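You operate a simulated robot arm through the tools that you are given. There is no shell and no other tool.

Carry out the task below with a simulated two-armed robot. There is one attempt and no reset: what you move stays moved.

Task
Press the felt pack marked MENU to the green line, let it drain and release it.
Fine: pack lengthwise on the middle of the hand press pad, tray in, pump the yellow knob, no further than the line; green button once; other packs and the tin cup stay.

Only the result counts: the job must be done as asked and must still hold three seconds after the hand-in. Knocking over, shifting, dropping, spilling or breaking anything else fails it.

Robot
Two 7-joint arms with two-finger grippers on one trunk that stands fixed in place. Base frame: the origin is at the foot of the trunk, x ahead of it, y to its left, z up. Units: cm, rad, N and s.
The left shoulder is at [7.9, 21.6, 128.6], the right one opposite. With the tool pointing down near the work surface each hand reaches from about 16 to 84 cm from the base axis, measured 20 degrees to its own side. Payload 3.43 kg a hand.
The tool frame of a hand sits at the grasp point between the pads (the TCP): z along the fingers, y along the line on which they close. The tips reach 2 cm beyond it. The gripper opens to 12.4 cm. The gripper's body begins 9.3 cm behind the TCP.
Orientation is told as [roll, pitch, yaw] about the base's x, y, z axes, in that order, counted from this pose: with the fingers straight down and closing along the base's y, the tool's x points along the base's -x, its y along +y and its z along -z.

Tools
- The arms move only by the tool apply_moves. It takes "left_increments", "right_increments" or both (then of equal length, played together; a hand with none holds still); each is a list of rows, each a list of 7 numbers: the shift along the tool's x, y, z in units of 25 mm (1.0 is 25 mm), then the turn, a rotation vector about the tool's x, y, z in units of 6 degrees (1.0 is 6 degrees), then the finger opening in cm, from 0 to 12.4. In form: [[x, y, z, wx, wy, wz, hand], ...]. A call has 1 to 20 rows; each row shifts and turns the commanded pose from where the row before left it, along the tool's axes as they then stand. A call with a number of a shift or a turn outside -1 to 1 is refused whole. A row lasts 0.2 s, in which the tool goes at most 5 cm and 0.15 rad; a call with a longer step from one row to the next is refused whole, and so is a gripper value outside its range. A pose out of reach is approached as far as the arm can. The call stops where the force on the tool passes 40 N (or 10 N more than at its start, if that is more) or the arm is blocked; 0.2 s more then pass. Each finger travels about 7.2 cm/s and halts on what it meets, pressing with about 37 N; the grip force reading is that of the motor and also rises with nothing between the fingers. The clock runs only during rows and for 0.2 s after the last one: add rows that do not move to give the fingers time. The reply holds the time, the measured pose of the TCP, the force on the tool along the base axes, the opening and the grip force, in the units named above and with some noise, with the torque about the TCP (base axes, N m) and any sound that the robot's microphone picked up.
- Cameras (640 x 400 px; columns grow to the right, rows downward): "scene" is now at [19.08, 5.41, 145.85]; the picture's right is [0.60, -0.80, 0.00], its down [-0.45, -0.34, -0.82] and it looks along [0.66, 0.49, -0.57] (base axes); focal length 289 px, centre (320, 200). "left" rides on the left gripper at [8.2, -1.4, -14] in its tool frame; the picture's right is [0.17, 0.99, 0.00], its down [-0.83, 0.14, -0.54] and it looks along [-0.53, 0.09, 0.84] (tool axes); focal length 243 px, centre (320, 200). "right" rides on the right gripper at [8.2, 1.4, -14] in its tool frame; the picture's right is [-0.17, 0.99, 0.00], its down [-0.83, -0.14, -0.54] and it looks along [-0.53, -0.09, 0.84] (tool axes); focal length 243 px, centre (320, 200). There is no depth. A picture from a camera that has moved, and an enlarged one, comes with that camera's place and axes in the base frame and with its lens.
- get_image(camera): a new picture of that camera. No time passes.
- move_column(by): slides the trunk up (or, below 0, down) by that many cm; the arms and the scene camera ride with it, the base frame stays. It gives what a move gives, with no picture.
- head_to(pan, tilt): turns the head with the scene camera to pan (to the left, within 1.396 rad either way) and tilt (down, from -0.506 to 1.204), counted from straight ahead of the robot. It gives what a move gives.
- enlarge(camera, box): a new picture of the part [left, top, right, bottom] of that camera's present view, enlarged. No time passes.
- close_job(): hands the job in; it is judged then, once.

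Nothing tells you positions but the pictures and the camera data. Unless the task says otherwise, let go and move clear before handing in.

The tools are called by a JSON object that holds its "api" and its "payload". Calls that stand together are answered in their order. apply_moves: Moves the arms, as the interface text tells. Its arguments: {"type":"object","properties":{"left_increments":{"type":"array","items":{"type":"array","items":{"type":"number"}}},"right_increments":{"type":"array","items":{"type":"array","items":{"type":"number"}}}},"required":[]} The other tools are called the same way: move_column (by) slides the trunk up or down; head_to (pan, tilt) turns the head that bears the scene camera; get_image (camera) takes a picture; enlarge (camera, box) takes an enlarged picture of a part of a camera's view; close_job () hands the job in.

At the start:

```text
clock: 0.0
left_tool_pos: [30.92, 44.81, 129.8]
left_orientation: [0.0, 0.0, 0.0]
left_contact_force: [0.0, 0.4, -1.4]
left_ft_torque: [0.02, 0.0, 0.0]
left_gripper_width: 12.39
left_finger_force: 0.1
right_tool_pos: [42.6, 8.29, 124.66]
right_orientation: [0.0, -0.001, 0.0]
right_contact_force: [-0.2, -0.9, -0.4]
right_ft_torque: [-0.02, -0.02, 0.01]
right_gripper_width: 12.39
right_finger_force: 0.0
trunk travel left (down, up): [-44.2, 14.9]
head pan, tilt: [0.644, 0.604]
```

scene: 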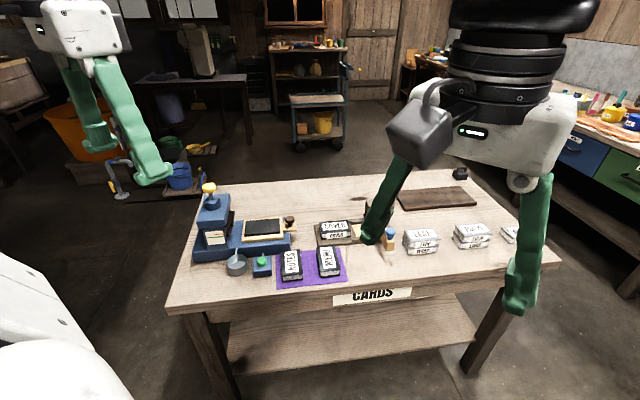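
right: 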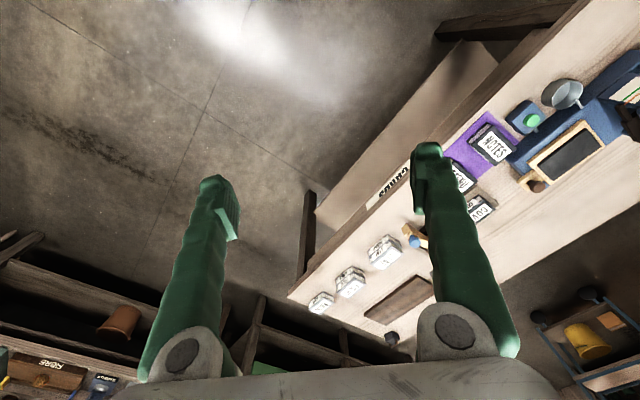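
left: 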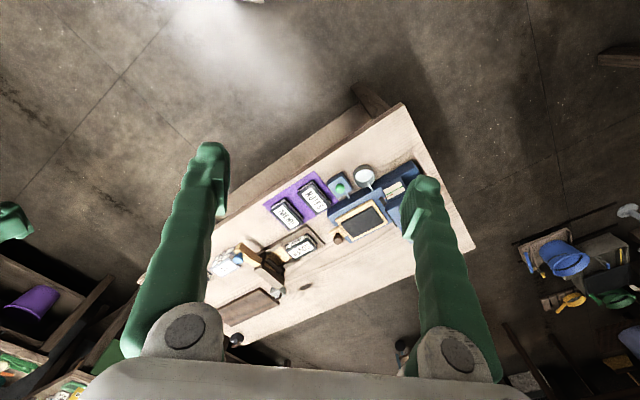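

I see a bench with a blue hand press on the left (yellow knob on top, a tray with a dark pad), a green button, a tin cup, and felt packs including NOTES and MENU on a purple cloth. I'll look at it enlarged before moving anything.

{"api": "enlarge", "payload": {"camera": "scene", "box": [170, 170, 370, 295]}}

{"api": "enlarge", "payload": {"camera": "left", "box": [200, 120, 460, 282]}}

{"api": "enlarge", "payload": {"camera": "scene", "box": [340, 160, 560, 297]}}

{"api": "enlarge", "payload": {"camera": "right", "box": [400, 40, 640, 190]}}

```text
3.20 times, centred on (270, 232) of scene
camera zoom: at [19.08, 5.41, 145.85], right [0.6, -0.8, 0.0], down [-0.45, -0.34, -0.82], along [0.66, 0.49, -0.57], focal length 924 px, centre (480, 96)
```

zoom: 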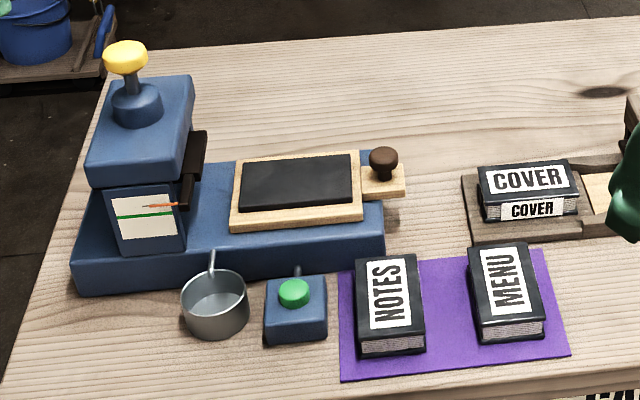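

```text
2.46 times, centred on (330, 201) of left
camera zoom: at [22.7, 43.61, 143.87], right [-0.17, 0.99, 0.0], down [0.83, 0.14, 0.54], along [0.53, 0.09, -0.84], focal length 597 px, centre (295, 198)
```

zoom: 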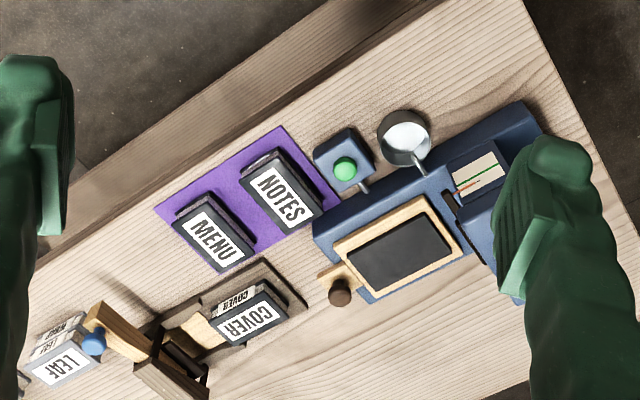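

```text
2.91 times, centred on (450, 228) of scene
camera zoom: at [19.08, 5.41, 145.85], right [0.6, -0.8, 0.0], down [-0.45, -0.34, -0.82], along [0.66, 0.49, -0.57], focal length 840 px, centre (-58, 117)
```

zoom: 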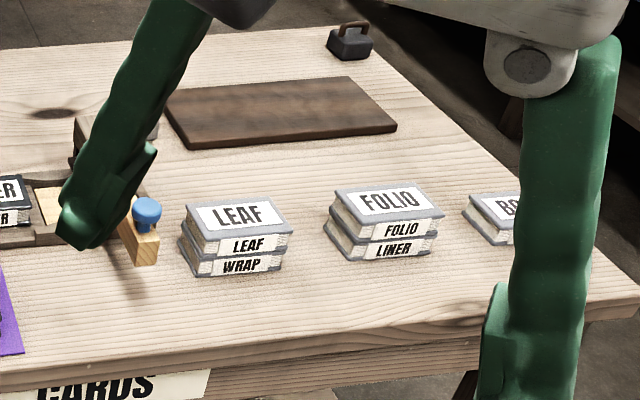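

```text
2.67 times, centred on (520, 115) of right
camera zoom: at [34.4, 9.73, 138.75], right [0.17, 0.99, 0.0], down [0.83, -0.14, 0.54], along [0.53, -0.09, -0.84], focal length 647 px, centre (-213, 427)
```

zoom: 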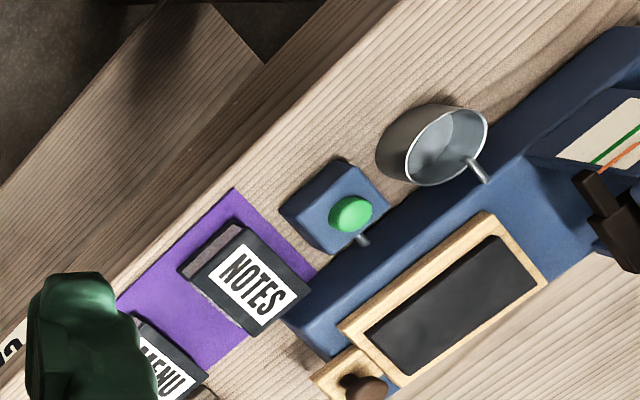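

The MENU pack lies on a purple cloth at roughly (71, 41, 80). The press tray's pad is near (66, 65, 84), with the green button near (57, 56, 81). I'll turn the head toward the press and look at it closely.

{"api": "head_to", "payload": {"pan": 0.85, "tilt": 0.62}}

```text
clock: 0.7
left_tool_pos: [30.88, 44.95, 129.85]
left_orientation: [0.0, 0.0, -0.001]
left_contact_force: [-1.4, 0.9, 0.1]
left_ft_torque: [0.01, 0.01, 0.03]
left_gripper_width: 12.41
left_finger_force: 0.1
right_tool_pos: [42.46, 8.2, 124.7]
right_orientation: [0.001, 0.0, 0.0]
right_contact_force: [0.5, 0.7, 0.1]
right_ft_torque: [-0.02, 0.01, 0.01]
right_gripper_width: 12.41
right_finger_force: 0.0
trunk travel left (down, up): [-44.2, 14.9]
head pan, tilt: [0.85, 0.62]
```

{"api": "get_image", "payload": {"camera": "scene"}}

{"api": "enlarge", "payload": {"camera": "scene", "box": [230, 160, 390, 260]}}

```text
taken
camera scene: at [17.81, 6.7, 145.71], right [0.75, -0.66, 0.0], down [-0.38, -0.44, -0.81], along [0.54, 0.61, -0.58], focal length 289 px, centre (320, 200)
```

scene: 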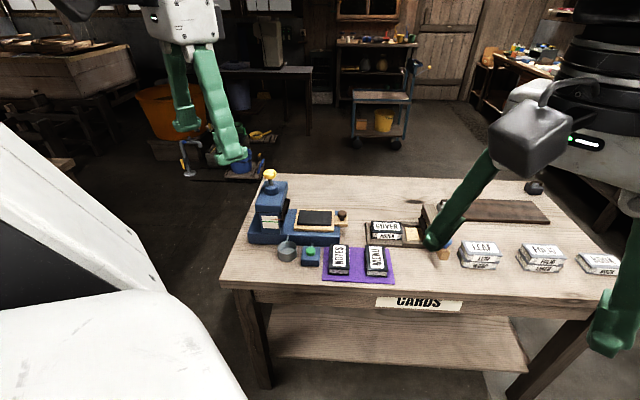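

```text
4.00 times, centred on (310, 210) of scene
camera zoom: at [17.81, 6.7, 145.71], right [0.75, -0.66, 0.0], down [-0.38, -0.44, -0.81], along [0.54, 0.61, -0.58], focal length 1155 px, centre (360, 160)
```

zoom: 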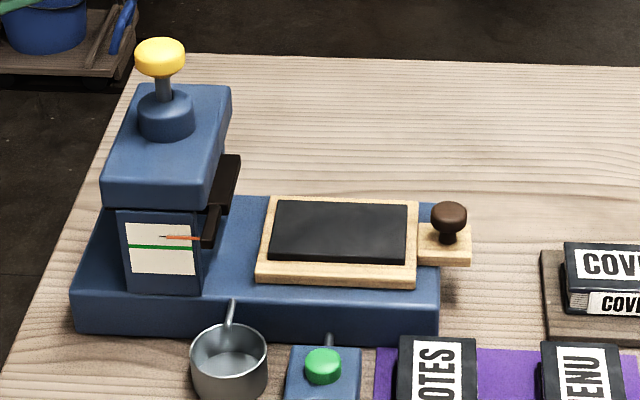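

The press has a gauge with a green line and an orange pointer, and a tray with its pad pulled out to the right. I'll move the left hand above it to get a second viewpoint so I can triangulate.

{"api": "apply_moves", "payload": {"left_increments": [[-1, 0.45, 0.8, 0, 0, 0, 12.4], [-1, 0.45, 0.8, 0, 0, 0, 12.4], [-1, 0.45, 0.8, 0, 0, 0, 12.4], [-1, 0.45, 0.8, 0, 0, 0, 12.4], [-1, 0.45, 0.8, 0, 0, 0, 12.4], [-1, 0.45, 0.8, 0, 0, 0, 12.4], [-1, 0.45, 0.8, 0, 0, 0, 12.4], [-1, 0.45, 0.8, 0, 0, 0, 12.4], [0, 0, 0, 0, 0, -0.94, 12.4], [0, 0, 0, 0, 0, -0.94, 12.4], [0, 0, 0, 0, 0, -0.94, 12.4], [0, 0, 0, 0, 0, -0.94, 12.4], [0, 0, 0, 0, 0, -0.94, 12.4], [0, 0, 0, 0, 0, -0.94, 12.4], [0, 0, 0, 0, 0, -0.94, 12.4], [0, 0, 0, 0, 0, -0.94, 12.4]]}}

```text
clock: 4.1
left_tool_pos: [50.99, 53.86, 113.83]
left_orientation: [0.002, 0.001, 0.789]
left_contact_force: [0.5, 0.5, 0.0]
left_ft_torque: [-0.02, -0.03, 0.01]
left_gripper_width: 12.4
left_finger_force: 0.0
right_tool_pos: [42.63, 8.31, 124.86]
right_orientation: [0.0, -0.001, 0.001]
right_contact_force: [0.1, 0.3, -0.3]
right_ft_torque: [0.01, -0.02, 0.02]
right_gripper_width: 12.37
right_finger_force: 0.1
trunk travel left (down, up): [-44.2, 14.9]
head pan, tilt: [0.85, 0.62]
```

{"api": "get_image", "payload": {"camera": "left"}}

{"api": "get_image", "payload": {"camera": "scene"}}

```text
taken
camera left: at [46.17, 47.19, 127.88], right [-0.82, 0.58, 0.0], down [0.49, 0.69, 0.54], along [0.31, 0.44, -0.84], focal length 243 px, centre (320, 200)
```

left: 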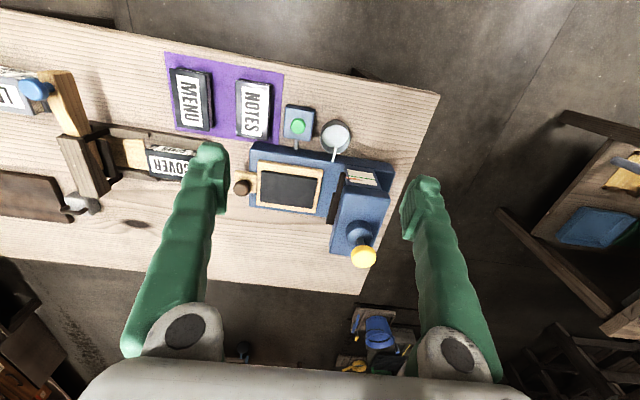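

```text
taken
camera scene: at [17.83, 6.71, 145.71], right [0.75, -0.66, 0.0], down [-0.38, -0.44, -0.81], along [0.54, 0.61, -0.58], focal length 289 px, centre (320, 200)
```

scene: 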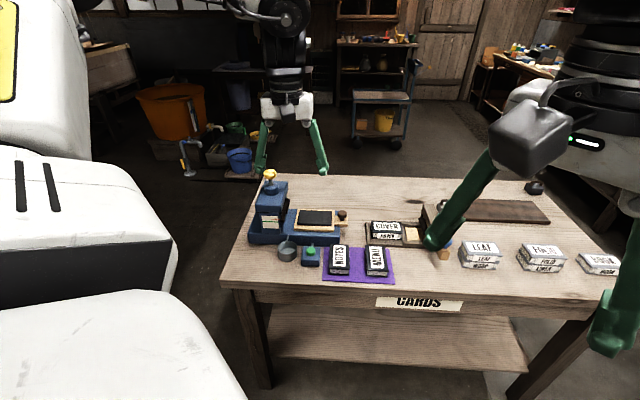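

The left hand now looks down on the press, tray, button, cup and packs together. I'll enlarge this view to measure from it.

{"api": "enlarge", "payload": {"camera": "left", "box": [230, 90, 422, 280]}}

{"api": "enlarge", "payload": {"camera": "left", "box": [130, 40, 350, 177]}}

{"api": "enlarge", "payload": {"camera": "scene", "box": [240, 160, 350, 229]}}

{"api": "enlarge", "payload": {"camera": "scene", "box": [240, 220, 400, 320]}}

```text
2.11 times, centred on (326, 185) of left
camera zoom: at [46.17, 47.19, 127.88], right [-0.82, 0.58, 0.0], down [0.49, 0.69, 0.54], along [0.31, 0.44, -0.84], focal length 511 px, centre (307, 232)
```

zoom: 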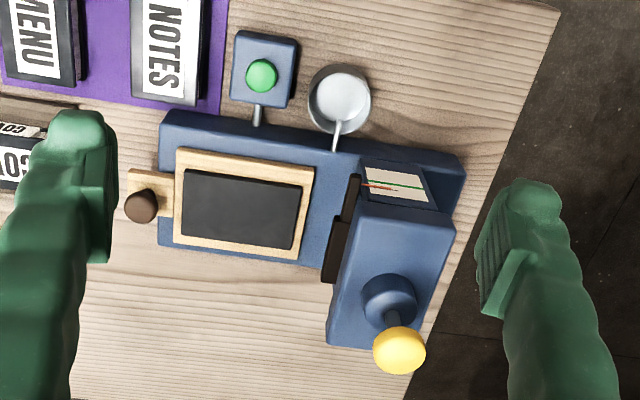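

```text
2.91 times, centred on (240, 108) of left
camera zoom: at [46.17, 47.19, 127.88], right [-0.82, 0.58, 0.0], down [0.49, 0.69, 0.54], along [0.31, 0.44, -0.84], focal length 706 px, centre (553, 466)
```

zoom: 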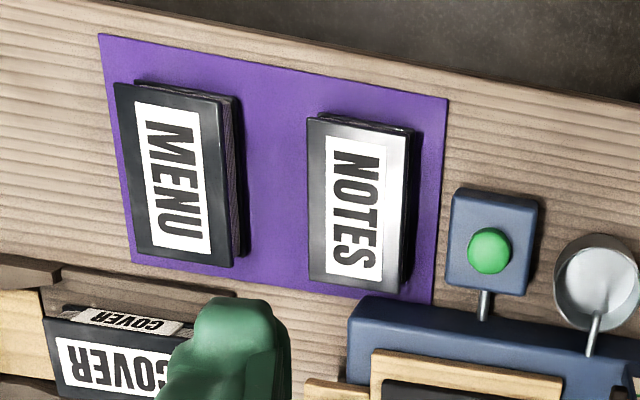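

```text
5.80 times, centred on (295, 194) of scene
camera zoom: at [17.83, 6.71, 145.71], right [0.75, -0.66, 0.0], down [-0.38, -0.44, -0.81], along [0.54, 0.61, -0.58], focal length 1674 px, centre (465, 232)
```

zoom: 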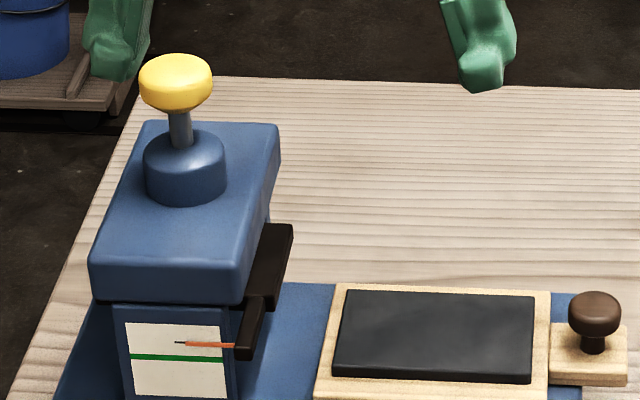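

```text
4.00 times, centred on (320, 270) of scene
camera zoom: at [17.83, 6.71, 145.71], right [0.75, -0.66, 0.0], down [-0.38, -0.44, -0.81], along [0.54, 0.61, -0.58], focal length 1155 px, centre (320, -80)
```

zoom: 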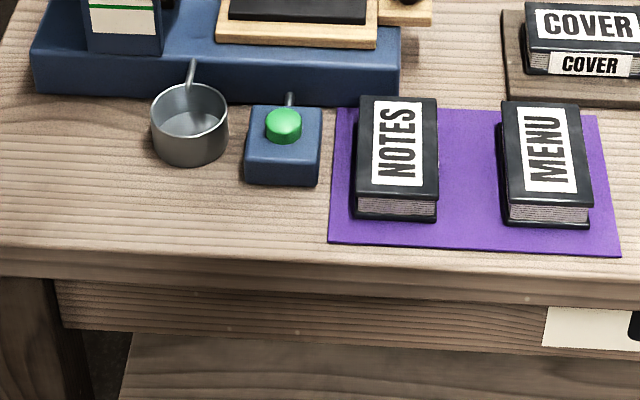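

The cloth sits at z≈78.5 and the bench edge runs at about 135.6°. I'll zoom in further on the pack, the pad, the knob and the gauge for precise numbers.

{"api": "enlarge", "payload": {"camera": "scene", "box": [352, 240, 408, 280]}}

{"api": "enlarge", "payload": {"camera": "left", "box": [150, 60, 246, 140]}}

{"api": "enlarge", "payload": {"camera": "left", "box": [230, 140, 340, 220]}}

{"api": "enlarge", "payload": {"camera": "left", "box": [310, 150, 420, 280]}}

{"api": "enlarge", "payload": {"camera": "scene", "box": [252, 205, 302, 245]}}

{"api": "enlarge", "payload": {"camera": "scene", "box": [285, 200, 355, 250]}}

```text
10.00 times, centred on (380, 260) of scene
camera zoom: at [17.83, 6.71, 145.71], right [0.75, -0.66, 0.0], down [-0.38, -0.44, -0.81], along [0.54, 0.61, -0.58], focal length 2888 px, centre (-280, -400)
```

zoom: 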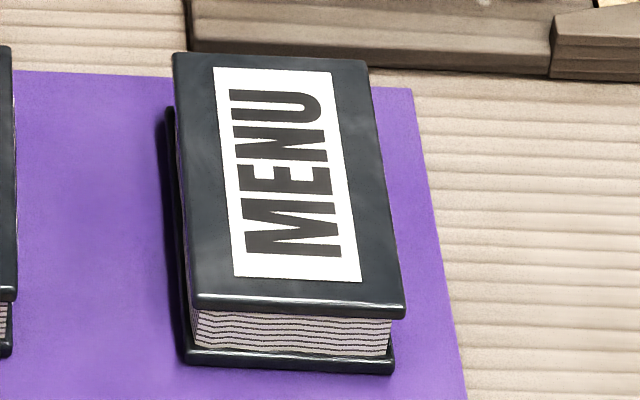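

```text
5.00 times, centred on (198, 100) of left
camera zoom: at [46.17, 47.19, 127.88], right [-0.82, 0.58, 0.0], down [0.49, 0.69, 0.54], along [0.31, 0.44, -0.84], focal length 1213 px, centre (930, 700)
```

zoom: 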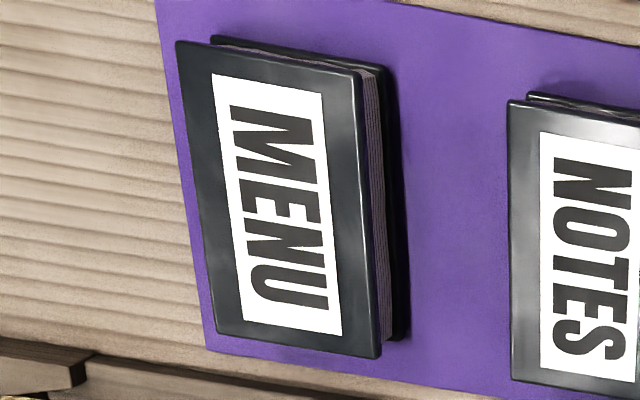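

```text
5.00 times, centred on (285, 180) of left
camera zoom: at [46.17, 47.19, 127.88], right [-0.82, 0.58, 0.0], down [0.49, 0.69, 0.54], along [0.31, 0.44, -0.84], focal length 1213 px, centre (495, 300)
```

zoom: 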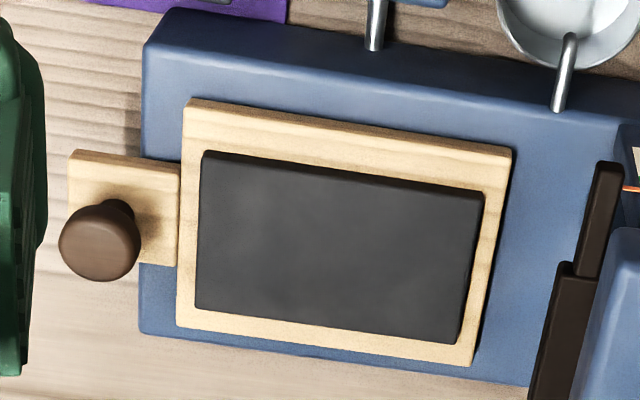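

```text
3.08 times, centred on (365, 215) of left
camera zoom: at [46.17, 47.19, 127.88], right [-0.82, 0.58, 0.0], down [0.49, 0.69, 0.54], along [0.31, 0.44, -0.84], focal length 746 px, centre (182, 154)
```

zoom: 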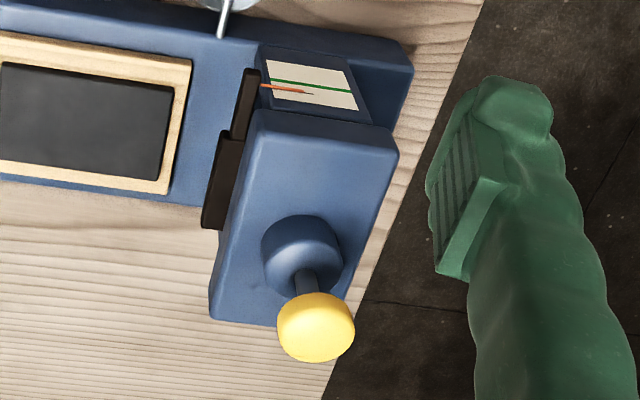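

```text
10.00 times, centred on (277, 225) of scene
camera zoom: at [17.83, 6.71, 145.71], right [0.75, -0.66, 0.0], down [-0.38, -0.44, -0.81], along [0.54, 0.61, -0.58], focal length 2888 px, centre (750, -50)
```

zoom: 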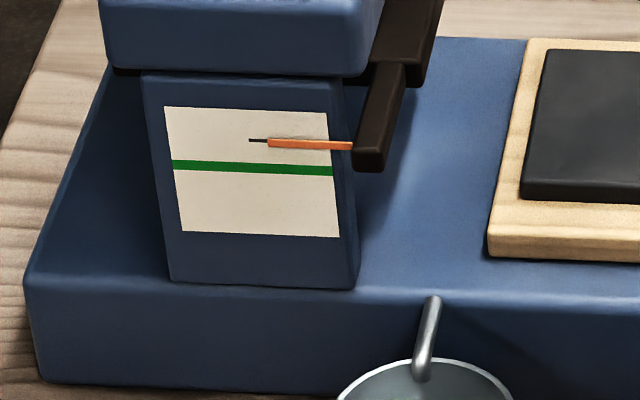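

```text
8.00 times, centred on (320, 225) of scene
camera zoom: at [17.83, 6.71, 145.71], right [0.75, -0.66, 0.0], down [-0.38, -0.44, -0.81], along [0.54, 0.61, -0.58], focal length 2310 px, centre (320, 0)
```

zoom: 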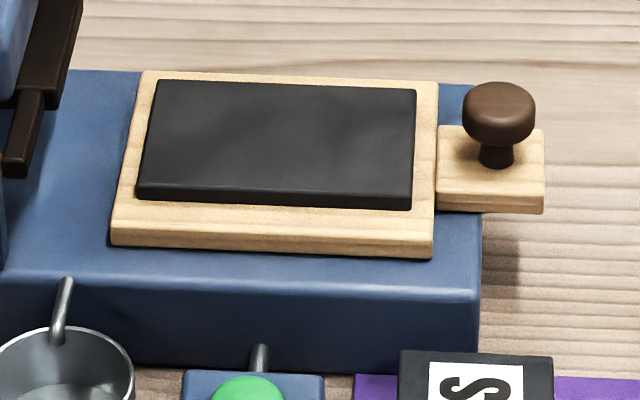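

Measured so far: the MENU pack is centred at about (69.9, 40.9), top z≈82.1, about 5.9 × 9.75 cm, with its long side along the bench depth. The pad is 10.8 × 7.1 cm at (65.2, 63.4, 86.3), and the yellow knob is at (56.1, 72.9, ~102). I'll move above the MENU pack first.

{"api": "apply_moves", "payload": {"left_increments": [[-0.168, -0.902, 0.872, 0, 0, -0.05, 8.6], [-0.168, -0.902, 0.872, 0, 0, 0, 8.6], [-0.168, -0.902, 0.872, 0, 0, 0, 8.6], [-0.168, -0.902, 0.872, 0, 0, 0, 8.6], [-0.168, -0.902, 0.872, 0, 0, 0, 8.6], [-0.168, -0.902, 0.872, 0, 0, 0, 8.6], [-0.168, -0.902, 0.872, 0, 0, 0, 8.6], [-0.168, -0.902, 0.872, 0, 0, 0, 8.6], [-0.168, -0.902, 0.872, 0, 0, 0, 8.6], [-0.168, -0.902, 0.872, 0, 0, 0, 8.6], [0, 0, 0, 0, 0, 0, 8.6]]}}

```text
clock: 6.5
left_tool_pos: [68.59, 41.23, 92.2]
left_orientation: [-0.002, -0.002, 0.791]
left_contact_force: [-0.2, 0.1, 0.0]
left_ft_torque: [0.06, -0.01, -0.02]
left_gripper_width: 8.62
left_finger_force: 0.0
left hand out of reach, approached as far as the arm can: row 10
right_tool_pos: [42.42, 8.08, 124.92]
right_orientation: [0.001, -0.003, 0.0]
right_contact_force: [-1.2, -0.9, 0.0]
right_ft_torque: [0.06, -0.04, 0.02]
right_gripper_width: 12.41
right_finger_force: 0.1
trunk travel left (down, up): [-44.2, 14.9]
head pan, tilt: [0.85, 0.62]
```

The arm just falls short of the pack at this trunk height. I'll raise the hand, lower the trunk so the shoulder is closer to working height, and check the reach again.

{"api": "apply_moves", "payload": {"left_increments": [[0, 0, -1, 0, 0, 0, 8.6], [0, 0, -1, 0, 0, 0, 8.6], [0, 0, -1, 0, 0, 0, 8.6], [0, 0, -1, 0, 0, 0, 8.6], [0, 0, -1, 0, 0, 0, 8.6], [0, 0, -1, 0, 0, 0, 8.6], [0, 0, -1, 0, 0, 0, 8.6], [0, 0, -1, 0, 0, 0, 8.6]]}}

```text
clock: 8.3
left_tool_pos: [66.0, 41.87, 111.29]
left_orientation: [-0.005, -0.004, 0.792]
left_contact_force: [-0.1, -1.0, 0.2]
left_ft_torque: [-0.01, 0.0, -0.02]
left_gripper_width: 8.61
left_finger_force: 0.0
left hand out of reach, approached as far as the arm can: row 5, 6, 7, 8
right_tool_pos: [42.44, 8.2, 124.82]
right_orientation: [-0.001, -0.003, 0.0]
right_contact_force: [-1.0, 0.2, -0.6]
right_ft_torque: [0.06, -0.01, 0.01]
right_gripper_width: 12.39
right_finger_force: 0.1
trunk travel left (down, up): [-44.2, 14.9]
head pan, tilt: [0.85, 0.62]
```

The reach shrinks with height, so I'll test whether the yaw angle or the trunk height is what limits it, with a small rotation here in free space.

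{"api": "apply_moves", "payload": {"left_increments": [[0, 0, 0, 0, 0, 1, 8.6], [0, 0, 0, 0, 0, 1, 8.6], [0, 0, 0, 0, 0, 1, 8.6], [0, 0, 0, 0, 0, 1, 8.6], [0, 0, 0, 0, 0, 1, 8.6], [0, 0, 0, 0, 0, 0, 8.6]]}}

{"api": "get_image", "payload": {"camera": "scene"}}

```text
clock: 9.7
left_tool_pos: [65.77, 41.99, 111.22]
left_orientation: [0.0, 0.0, 0.265]
left_contact_force: [-1.0, -0.8, 1.1]
left_ft_torque: [0.0, 0.0, 0.01]
left_gripper_width: 8.63
left_finger_force: 0.1
right_tool_pos: [42.5, 8.18, 124.71]
right_orientation: [0.0, 0.0, 0.001]
right_contact_force: [0.0, -0.2, 0.4]
right_ft_torque: [0.0, -0.02, 0.01]
right_gripper_width: 12.4
right_finger_force: 0.1
trunk travel left (down, up): [-44.2, 14.9]
head pan, tilt: [0.85, 0.62]
```

```text
taken
camera scene: at [17.82, 6.71, 145.71], right [0.75, -0.66, 0.0], down [-0.38, -0.44, -0.81], along [0.54, 0.61, -0.58], focal length 289 px, centre (320, 200)
```

scene: 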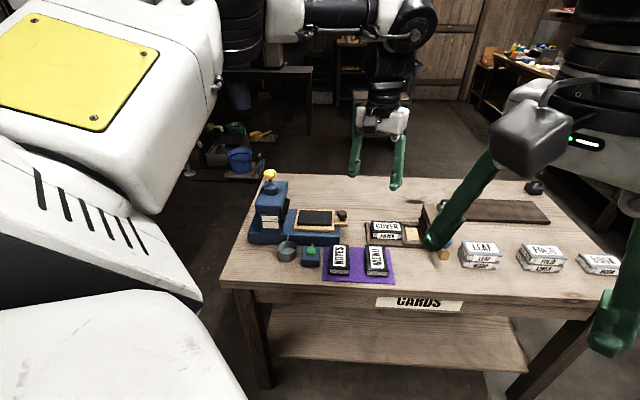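

{"api": "apply_moves", "payload": {"left_increments": [[-1, 0, 0, 0, 0, 0, 8.6], [-1, 0, 0, 0, 0, 0, 8.6], [-1, 0, 0, 0, 0, 0, 8.6], [0, 0, 0, 0, 0, 0, 8.6]]}}

```text
clock: 10.7
left_tool_pos: [67.27, 44.9, 109.22]
left_orientation: [-0.004, -0.006, 0.269]
left_contact_force: [-0.6, 0.5, 0.7]
left_ft_torque: [-0.03, 0.01, -0.04]
left_gripper_width: 8.6
left_finger_force: 0.1
left hand out of reach, approached as far as the arm can: row 1, 2, 3
right_tool_pos: [42.62, 8.23, 124.68]
right_orientation: [0.0, 0.001, -0.001]
right_contact_force: [-0.9, -0.1, 0.6]
right_ft_torque: [-0.03, -0.02, 0.0]
right_gripper_width: 12.39
right_finger_force: 0.1
trunk travel left (down, up): [-44.2, 14.9]
head pan, tilt: [0.85, 0.62]
```

{"api": "move_column", "payload": {"by": -16}}

```text
clock: 12.6
left_tool_pos: [67.45, 44.92, 93.29]
left_orientation: [-0.002, -0.002, 0.269]
left_contact_force: [-0.6, 0.7, -0.6]
left_ft_torque: [0.01, -0.01, -0.01]
left_gripper_width: 8.62
left_finger_force: 0.1
right_tool_pos: [42.45, 8.2, 108.79]
right_orientation: [0.004, -0.001, -0.001]
right_contact_force: [0.3, -0.2, 0.8]
right_ft_torque: [0.0, -0.04, -0.02]
right_gripper_width: 12.39
right_finger_force: 0.0
trunk travel left (down, up): [-28.2, 30.9]
head pan, tilt: [0.85, 0.62]
```

{"api": "apply_moves", "payload": {"left_increments": [[-0.8, -0.4, 0.8, 0, 0, 0, 8.6], [-0.8, -0.4, 0.8, 0, 0, 0, 8.6], [0, 0, 0, 0, 0, 0, 8.6]]}}

```text
clock: 13.4
left_tool_pos: [71.2, 44.29, 89.26]
left_orientation: [-0.005, -0.008, 0.269]
left_contact_force: [-0.1, 0.0, 0.9]
left_ft_torque: [0.01, -0.01, 0.0]
left_gripper_width: 8.59
left_finger_force: 0.2
left hand out of reach, approached as far as the arm can: row 2
right_tool_pos: [42.54, 8.2, 108.69]
right_orientation: [0.004, -0.002, 0.0]
right_contact_force: [-0.3, 0.1, 0.2]
right_ft_torque: [0.01, -0.01, 0.02]
right_gripper_width: 12.41
right_finger_force: 0.1
trunk travel left (down, up): [-28.2, 30.9]
head pan, tilt: [0.85, 0.62]
```

{"api": "apply_moves", "payload": {"left_increments": [[0, 0, 0, 0, 0, -1, 8.6], [0, 0, 0, 0, 0, -1, 8.6], [0, 0, 0, 0, 0, -1, 8.6], [0, 0, 0, 0, 0, -1, 8.6], [0, 0, 0, 0, 0, -1, 8.6], [0.658, -0.284, 0, 0, 0, 0, 8.6], [0.658, -0.284, 0, 0, 0, 0, 8.6], [0, 0, 0, 0, 0, 0, 8.6]]}}

{"api": "get_image", "payload": {"camera": "left"}}

{"api": "get_image", "payload": {"camera": "scene"}}

```text
clock: 15.2
left_tool_pos: [70.04, 40.87, 89.11]
left_orientation: [0.0, -0.001, 0.792]
left_contact_force: [0.5, 0.4, -0.5]
left_ft_torque: [0.02, -0.03, -0.01]
left_gripper_width: 8.62
left_finger_force: 0.1
right_tool_pos: [42.68, 8.33, 108.72]
right_orientation: [0.003, 0.0, 0.0]
right_contact_force: [0.0, 0.3, -0.1]
right_ft_torque: [0.01, 0.02, -0.01]
right_gripper_width: 12.38
right_finger_force: 0.0
trunk travel left (down, up): [-28.2, 30.9]
head pan, tilt: [0.85, 0.62]
```

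```text
taken
camera left: at [65.28, 34.11, 103.13], right [-0.82, 0.57, 0.0], down [0.48, 0.69, 0.54], along [0.31, 0.44, -0.84], focal length 243 px, centre (320, 200)
```

left: 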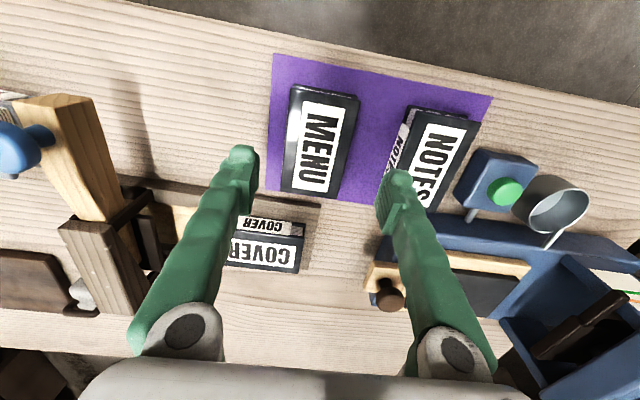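

```text
taken
camera scene: at [21.95, 6.72, 129.64], right [0.75, -0.66, 0.0], down [-0.38, -0.44, -0.81], along [0.54, 0.61, -0.58], focal length 289 px, centre (320, 200)
```

scene: 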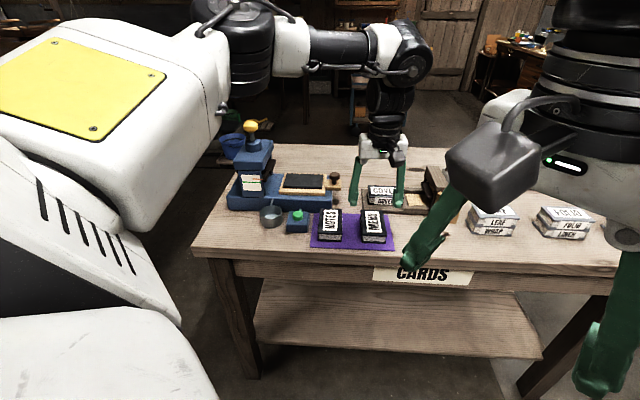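

Lowering the trunk helped, and the hand is now directly above the MENU pack. I'll check the alignment between the fingers and the pack before going down.

{"api": "enlarge", "payload": {"camera": "left", "box": [240, 50, 400, 210]}}

{"api": "enlarge", "payload": {"camera": "scene", "box": [300, 130, 460, 260]}}

{"api": "enlarge", "payload": {"camera": "scene", "box": [215, 110, 345, 240]}}

```text
2.50 times, centred on (320, 130) of left
camera zoom: at [65.28, 34.11, 103.13], right [-0.82, 0.57, 0.0], down [0.48, 0.69, 0.54], along [0.31, 0.44, -0.84], focal length 606 px, centre (320, 375)
```

zoom: 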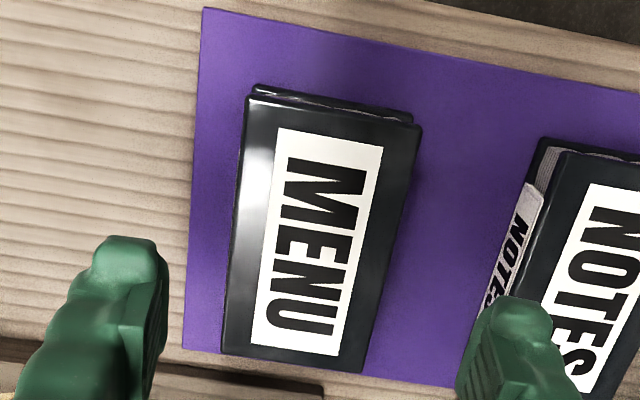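

```text
3.08 times, centred on (380, 195) of scene
camera zoom: at [21.95, 6.72, 129.64], right [0.75, -0.66, 0.0], down [-0.38, -0.44, -0.81], along [0.54, 0.61, -0.58], focal length 889 px, centre (135, 215)
```

zoom: 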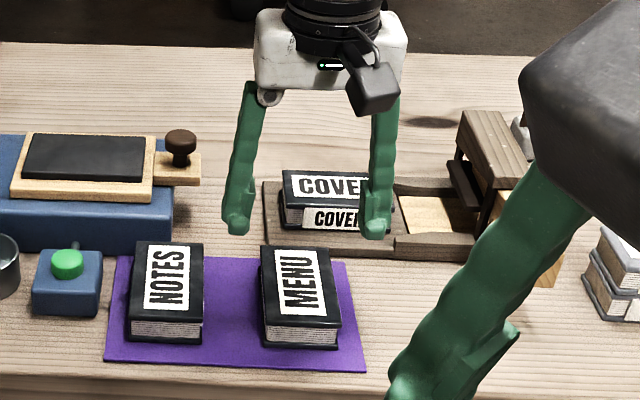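

```text
3.08 times, centred on (280, 175) of scene
camera zoom: at [21.95, 6.72, 129.64], right [0.75, -0.66, 0.0], down [-0.38, -0.44, -0.81], along [0.54, 0.61, -0.58], focal length 889 px, centre (443, 277)
```

zoom: 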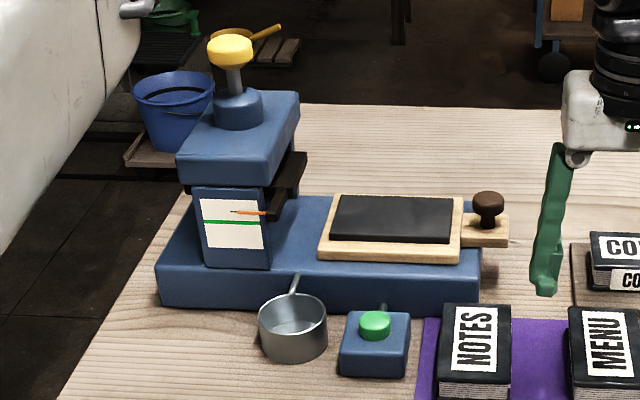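

The pack centre comes out at (70.05, 40.7) in the new view, matching the hand position within 2 mm. I'll descend so the tips stop just above the cloth, then close on the pack's sides.

{"api": "apply_moves", "payload": {"left_increments": [[0, 0, 0.8, 0, 0, 0, 8.6], [0, 0, 0.8, 0, 0, 0, 8.6], [0, 0, 0.8, 0, 0, 0, 8.6], [0, 0, 0.8, 0, 0, 0, 8.6], [0, 0, 0, 0, 0, 0, 8.6]]}}

{"api": "get_image", "payload": {"camera": "left"}}

{"api": "enlarge", "payload": {"camera": "scene", "box": [300, 160, 440, 260]}}

```text
clock: 16.4
left_tool_pos: [70.18, 40.84, 81.19]
left_orientation: [-0.001, 0.0, 0.792]
left_contact_force: [0.7, -0.1, -0.1]
left_ft_torque: [-0.01, 0.01, -0.01]
left_gripper_width: 8.61
left_finger_force: 0.0
right_tool_pos: [42.65, 8.19, 108.66]
right_orientation: [0.003, 0.0, 0.001]
right_contact_force: [-0.2, -1.0, 0.1]
right_ft_torque: [0.02, 0.01, -0.01]
right_gripper_width: 12.42
right_finger_force: 0.1
trunk travel left (down, up): [-28.2, 30.9]
head pan, tilt: [0.85, 0.62]
```

```text
taken
camera left: at [65.27, 34.2, 95.27], right [-0.82, 0.57, 0.0], down [0.48, 0.69, 0.54], along [0.31, 0.44, -0.84], focal length 243 px, centre (320, 200)
```

left: 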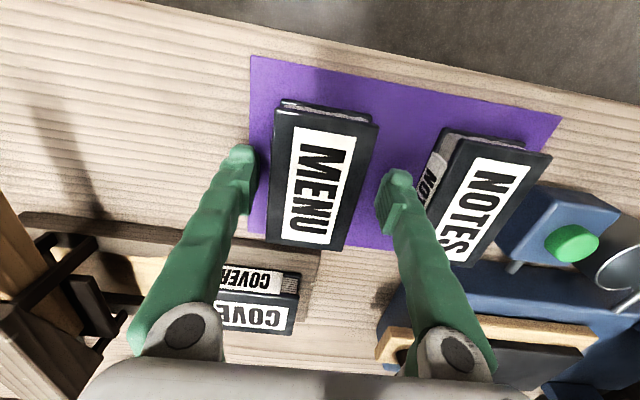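

```text
4.00 times, centred on (370, 210) of scene
camera zoom: at [21.89, 6.68, 129.66], right [0.75, -0.66, 0.0], down [-0.38, -0.44, -0.81], along [0.54, 0.61, -0.58], focal length 1155 px, centre (120, 160)
```

zoom: 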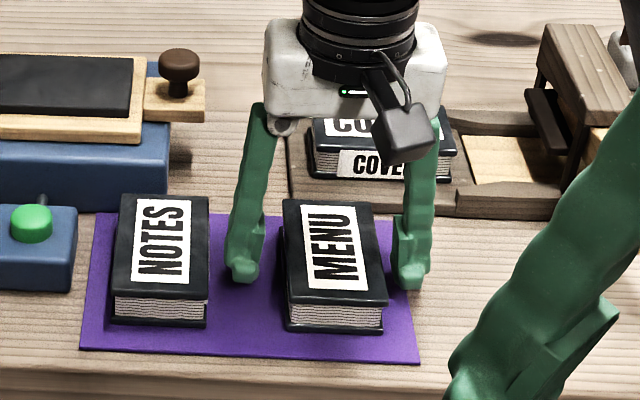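

The fingers straddle the pack with clearance on both sides. I'll close, then lift a few centimetres and check the grip.

{"api": "apply_moves", "payload": {"left_increments": [[0, 0, 0, 0, 0, 0, 7.2], [0, 0, 0, 0, 0, 0, 6.2], [0, 0, 0, 0, 0, 0, 5.2], [0, 0, 0, 0, 0, 0, 5.0], [0, 0, 0, 0, 0, 0, 5.0], [0, 0, 0, 0, 0, 0, 5.0]]}}

```text
clock: 17.8
left_tool_pos: [70.01, 40.96, 81.21]
left_orientation: [0.0, 0.0, 0.792]
left_contact_force: [1.4, -0.9, 1.4]
left_ft_torque: [0.04, 0.05, -0.03]
left_gripper_width: 5.85
left_finger_force: 37.0
right_tool_pos: [42.6, 8.17, 108.59]
right_orientation: [0.001, 0.001, 0.001]
right_contact_force: [-0.2, 1.1, -0.3]
right_ft_torque: [-0.01, -0.04, -0.01]
right_gripper_width: 12.4
right_finger_force: 0.2
trunk travel left (down, up): [-28.2, 30.9]
head pan, tilt: [0.85, 0.62]
```

{"api": "apply_moves", "payload": {"left_increments": [[0, 0, -0.5, 0, 0, 0, 5.0], [0, 0, -0.8, 0, 0, 0, 5.0], [0, 0, -0.8, 0, 0, 0, 5.0], [0, 0, -0.8, 0, 0, 0, 5.0], [0, 0, 0, 0, 0, 0, 5.0]]}}

{"api": "get_image", "payload": {"camera": "left"}}

{"api": "enlarge", "payload": {"camera": "scene", "box": [300, 130, 440, 240]}}

```text
clock: 19.0
left_tool_pos: [70.2, 40.9, 88.53]
left_orientation: [0.0, 0.0, 0.793]
left_contact_force: [-0.1, 0.2, -1.2]
left_ft_torque: [-0.04, 0.02, 0.0]
left_gripper_width: 5.89
left_finger_force: 37.1
right_tool_pos: [42.75, 8.28, 108.61]
right_orientation: [0.004, -0.001, 0.001]
right_contact_force: [-0.4, -0.6, -0.8]
right_ft_torque: [-0.02, 0.02, 0.01]
right_gripper_width: 12.4
right_finger_force: 0.0
trunk travel left (down, up): [-28.2, 30.9]
head pan, tilt: [0.85, 0.62]
```

```text
taken
camera left: at [65.47, 34.11, 102.46], right [-0.82, 0.57, 0.0], down [0.48, 0.69, 0.54], along [0.31, 0.44, -0.84], focal length 243 px, centre (320, 200)
```

left: 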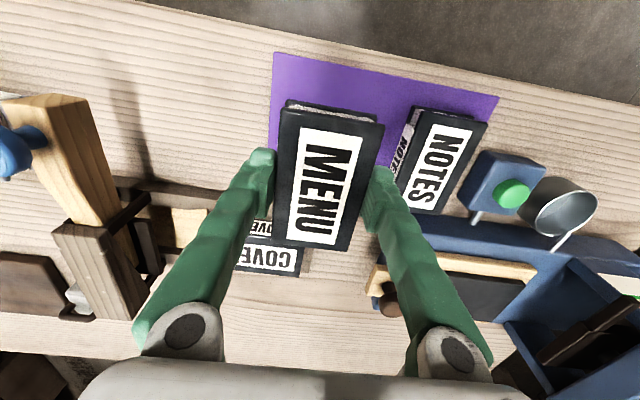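

```text
3.64 times, centred on (370, 185) of scene
camera zoom: at [21.96, 6.73, 129.64], right [0.75, -0.66, 0.0], down [-0.38, -0.44, -0.81], along [0.54, 0.61, -0.58], focal length 1050 px, centre (138, 254)
```

zoom: 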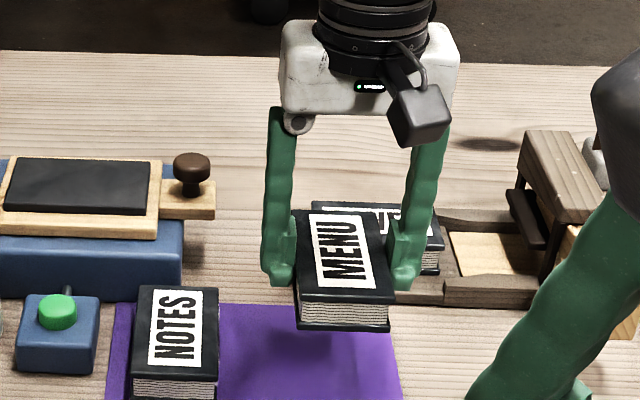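

The pack is held firmly (width 5.85 cm, with no slip). I'll raise it clear and turn the wrist 90° to line the pack's length up with the tray, choosing the direction that keeps the wrist camera away from the press.

{"api": "apply_moves", "payload": {"left_increments": [[0.3, 0, -0.8, 0, 0, 0, 5.0], [0.3, 0, -0.8, 0, 0, 0, 5.0], [0.3, 0, -0.8, 0, 0, 0, 5.0], [0.3, 0, -0.8, 0, 0, 0, 5.0], [0, 0, 0, 0, 0, -1, 5.0], [0, 0, 0, 0, 0, -1, 5.0], [0, 0, 0, 0, 0, -1, 5.0], [0, 0, 0, 0, 0, -1, 5.0], [0, 0, 0, 0, 0, -1, 5.0], [0, 0, 0, 0, 0, -1, 5.0], [0, 0, 0, 0, 0, -1, 5.0], [0, 0, 0, 0, 0, -1, 5.0], [0, 0, 0, 0, 0, -1, 5.0], [0, 0, 0, 0, 0, -1, 5.0], [0, 0, 0, 0, 0, -1, 5.0], [0, 0, 0, 0, 0, -1, 5.0], [0, 0, 0, 0, 0, -1, 5.0], [0, 0, 0, 0, 0, -1, 5.0], [0, 0, 0, 0, 0, -1, 5.0]]}}

```text
clock: 23.0
left_tool_pos: [68.46, 62.86, 91.27]
left_orientation: [-0.01, 0.009, 1.612]
left_contact_force: [0.1, -0.5, -0.7]
left_ft_torque: [0.02, -0.01, 0.02]
left_gripper_width: 5.89
left_finger_force: 37.0
left hand out of reach, approached as far as the arm can: row 4, 5, 6, 7, 8, 9, 10, 11, 12, 13, 14, 15, 16, 17, 18, 19
right_tool_pos: [42.73, 8.34, 108.64]
right_orientation: [0.005, -0.002, -0.002]
right_contact_force: [-0.2, -0.4, 0.1]
right_ft_torque: [0.02, -0.02, 0.03]
right_gripper_width: 12.4
right_finger_force: 0.0
trunk travel left (down, up): [-28.2, 30.9]
head pan, tilt: [0.85, 0.62]
```

The wrist ran into a joint limit and the hand drifted sideways instead of only turning. No contact force registered, but I'll check the scene before moving again.

{"api": "get_image", "payload": {"camera": "scene"}}

{"api": "get_image", "payload": {"camera": "left"}}

{"api": "enlarge", "payload": {"camera": "scene", "box": [200, 110, 400, 240]}}

```text
taken
camera scene: at [21.93, 6.72, 129.65], right [0.75, -0.66, 0.0], down [-0.38, -0.44, -0.81], along [0.54, 0.61, -0.58], focal length 289 px, centre (320, 200)
```

scene: 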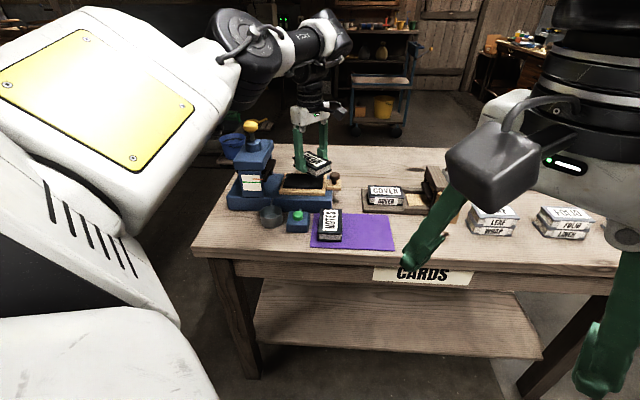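

```text
taken
camera left: at [70.04, 54.93, 105.37], right [-0.98, -0.21, -0.01], down [-0.18, 0.83, 0.53], along [-0.1, 0.52, -0.85], focal length 243 px, centre (320, 200)
```

left: 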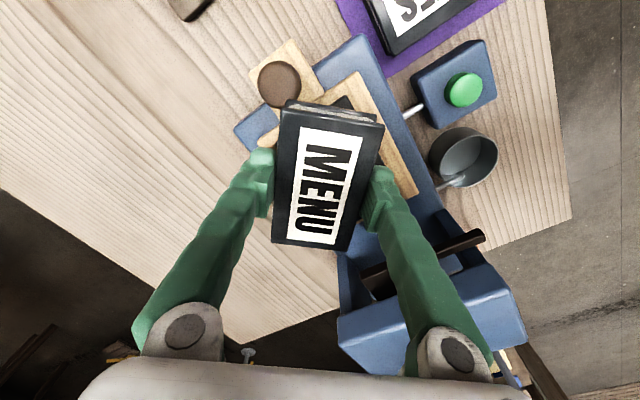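

```text
3.08 times, centred on (300, 175) of scene
camera zoom: at [21.93, 6.72, 129.65], right [0.75, -0.66, 0.0], down [-0.38, -0.44, -0.81], along [0.54, 0.61, -0.58], focal length 889 px, centre (382, 277)
```

zoom: 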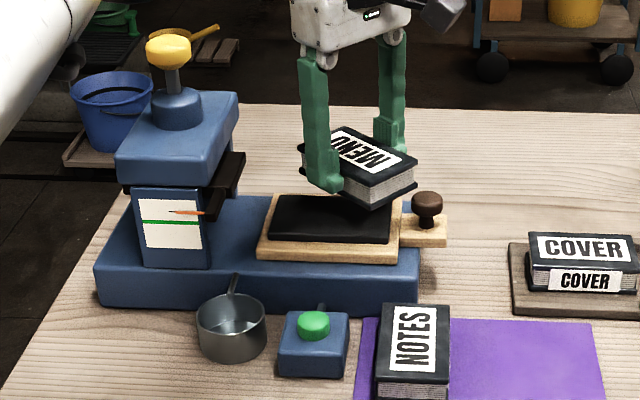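

Nothing was touched: the pack is still held just above the tray, and the neighbouring objects are unmoved. I'll raise it, pull back toward the robot, and rotate the other way (toward yaw −45°) in small steps, checking each time.

{"api": "apply_moves", "payload": {"left_increments": [[0, 0, -0.8, 0, 0, 0, 5.0], [0, 0, -0.8, 0, 0, 0, 5.0], [0, 0, -0.8, 0, 0, 0, 5.0], [0.7, 0.75, -0.4, 0, 0, 0.5, 5.0], [0.7, 0.75, -0.4, 0, 0, 0.5, 5.0], [0.7, 0.75, -0.4, 0, 0, 0.5, 5.0], [0, 0, 0, 0, 0, 0, 5.0]]}}

```text
clock: 24.6
left_tool_pos: [66.14, 60.01, 101.79]
left_orientation: [-0.018, 0.01, 1.453]
left_contact_force: [0.4, -0.8, -1.9]
left_ft_torque: [-0.02, 0.01, 0.02]
left_gripper_width: 5.85
left_finger_force: 36.7
left hand out of reach, approached as far as the arm can: row 1, 2, 3, 4, 5, 6
right_tool_pos: [42.65, 8.34, 108.58]
right_orientation: [0.004, 0.001, 0.001]
right_contact_force: [-0.8, -0.2, 0.1]
right_ft_torque: [-0.01, -0.02, 0.03]
right_gripper_width: 12.41
right_finger_force: 0.1
trunk travel left (down, up): [-28.2, 30.9]
head pan, tilt: [0.85, 0.62]
```

{"api": "apply_moves", "payload": {"left_increments": [[0, 0, 0, 0, 0, 1, 5.0], [0, 0, 0, 0, 0, 1, 5.0], [0, 0, 0, 0, 0, 1, 5.0], [0, 0, 0, 0, 0, 1, 5.0], [0, 0, 0, 0, 0, 1, 5.0], [0, 0, 0, 0, 0, 0, 5.0]]}}

```text
clock: 26.0
left_tool_pos: [66.11, 59.92, 101.76]
left_orientation: [-0.015, 0.001, 0.931]
left_contact_force: [-0.4, 0.5, -1.4]
left_ft_torque: [0.01, 0.03, 0.02]
left_gripper_width: 5.88
left_finger_force: 36.5
right_tool_pos: [42.52, 8.22, 108.68]
right_orientation: [0.006, 0.0, -0.001]
right_contact_force: [-0.6, -0.2, 0.3]
right_ft_torque: [0.04, 0.01, -0.01]
right_gripper_width: 12.42
right_finger_force: 0.0
trunk travel left (down, up): [-28.2, 30.9]
head pan, tilt: [0.85, 0.62]
```

{"api": "apply_moves", "payload": {"left_increments": [[0, 0, 0, 0, 0, 1, 5.0], [0, 0, 0, 0, 0, 1, 5.0], [0, 0, 0, 0, 0, 1, 5.0], [0, 0, 0, 0, 0, 1, 5.0], [0, 0, 0, 0, 0, 1, 5.0], [0, 0, 0, 0, 0, 1, 5.0], [0, 0, 0, 0, 0, 1, 5.0], [0, 0, 0, 0, 0, 1, 5.0], [0, 0, 0, 0, 0, 0, 5.0]]}}

```text
clock: 28.0
left_tool_pos: [65.96, 60.02, 101.79]
left_orientation: [-0.012, -0.013, 0.092]
left_contact_force: [0.0, -0.2, -1.7]
left_ft_torque: [0.0, 0.01, -0.02]
left_gripper_width: 5.86
left_finger_force: 37.2
right_tool_pos: [42.59, 8.3, 108.61]
right_orientation: [0.003, -0.001, 0.0]
right_contact_force: [0.0, 0.6, 0.5]
right_ft_torque: [0.0, 0.02, 0.0]
right_gripper_width: 12.41
right_finger_force: 0.1
trunk travel left (down, up): [-28.2, 30.9]
head pan, tilt: [0.85, 0.62]
```

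{"api": "apply_moves", "payload": {"left_increments": [[0, 0, 0, 0, 0, 1, 5.0], [0, 0, 0, 0, 0, 1, 5.0], [0, 0, 0, 0, 0, 1, 5.0], [0, 0, 0, 0, 0, 1, 5.0], [0, 0, 0, 0, 0, 1, 5.0], [0, 0, 0, 0, 0, 1, 5.0], [0, 0, 0, 0, 0, 1, 5.0], [0, 0, 0, 0, 0, 1, 5.0], [0, 0, 0, 0, 0, 0.3, 5.0], [0, 0, 0, 0, 0, 0, 5.0]]}}

{"api": "get_image", "payload": {"camera": "left"}}

{"api": "get_image", "payload": {"camera": "scene"}}

{"api": "enlarge", "payload": {"camera": "scene", "box": [220, 70, 380, 240]}}

```text
clock: 30.2
left_tool_pos: [66.08, 60.01, 101.84]
left_orientation: [0.003, -0.016, -0.777]
left_contact_force: [-0.3, -1.2, -1.3]
left_ft_torque: [-0.01, 0.0, -0.03]
left_gripper_width: 5.87
left_finger_force: 36.5
right_tool_pos: [42.63, 8.31, 108.68]
right_orientation: [0.004, 0.001, 0.0]
right_contact_force: [0.0, -0.8, -0.3]
right_ft_torque: [0.01, -0.02, 0.01]
right_gripper_width: 12.42
right_finger_force: 0.2
trunk travel left (down, up): [-28.2, 30.9]
head pan, tilt: [0.85, 0.62]
```

```text
taken
camera left: at [59.06, 64.93, 115.67], right [0.57, 0.82, 0.0], down [0.68, -0.48, 0.55], along [0.45, -0.32, -0.83], focal length 243 px, centre (320, 200)
```

left: 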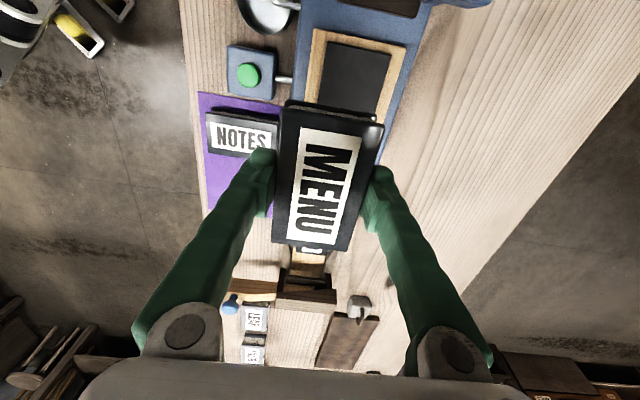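

```text
taken
camera scene: at [21.93, 6.71, 129.65], right [0.75, -0.66, 0.0], down [-0.38, -0.44, -0.81], along [0.54, 0.61, -0.58], focal length 289 px, centre (320, 200)
```

scene: 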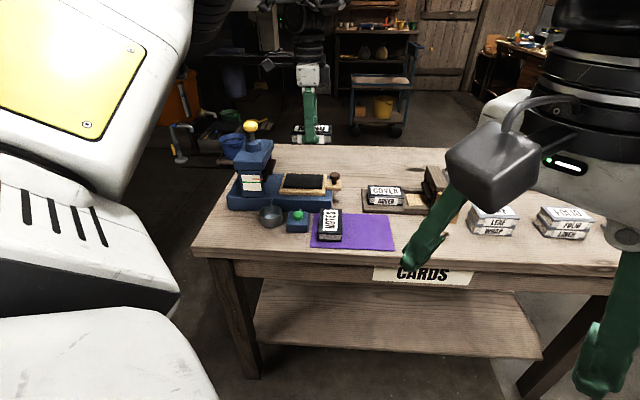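

```text
2.35 times, centred on (300, 155) of scene
camera zoom: at [21.93, 6.71, 129.65], right [0.75, -0.66, 0.0], down [-0.38, -0.44, -0.81], along [0.54, 0.61, -0.58], focal length 680 px, centre (367, 306)
```

zoom: 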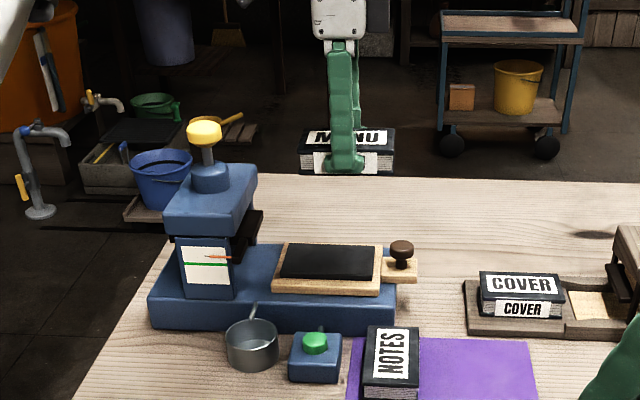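

The hand is now at yaw −0.777 with the pack's length along the tray. I'll measure exactly where the pack sits in the grip relative to the pad.

{"api": "enlarge", "payload": {"camera": "left", "box": [250, 20, 430, 260]}}

{"api": "enlarge", "payload": {"camera": "scene", "box": [275, 90, 355, 200]}}

```text
1.67 times, centred on (340, 140) of left
camera zoom: at [59.06, 64.93, 115.67], right [0.57, 0.82, 0.0], down [0.68, -0.48, 0.55], along [0.45, -0.32, -0.83], focal length 404 px, centre (287, 300)
```

zoom: 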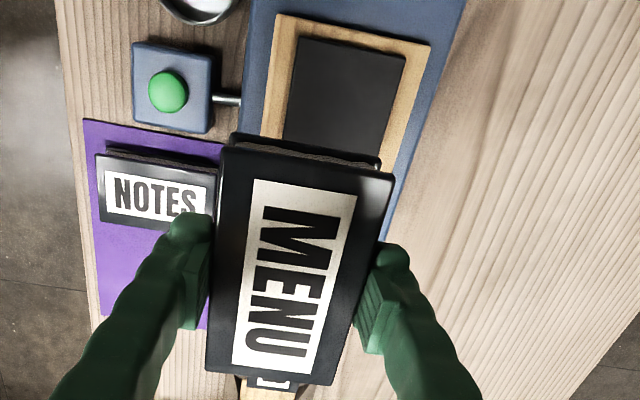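

```text
3.64 times, centred on (315, 145) of scene
camera zoom: at [21.93, 6.71, 129.65], right [0.75, -0.66, 0.0], down [-0.38, -0.44, -0.81], along [0.54, 0.61, -0.58], focal length 1050 px, centre (338, 400)
```

zoom: 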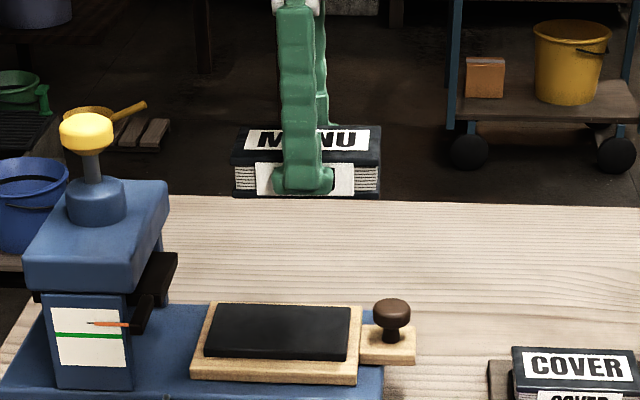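

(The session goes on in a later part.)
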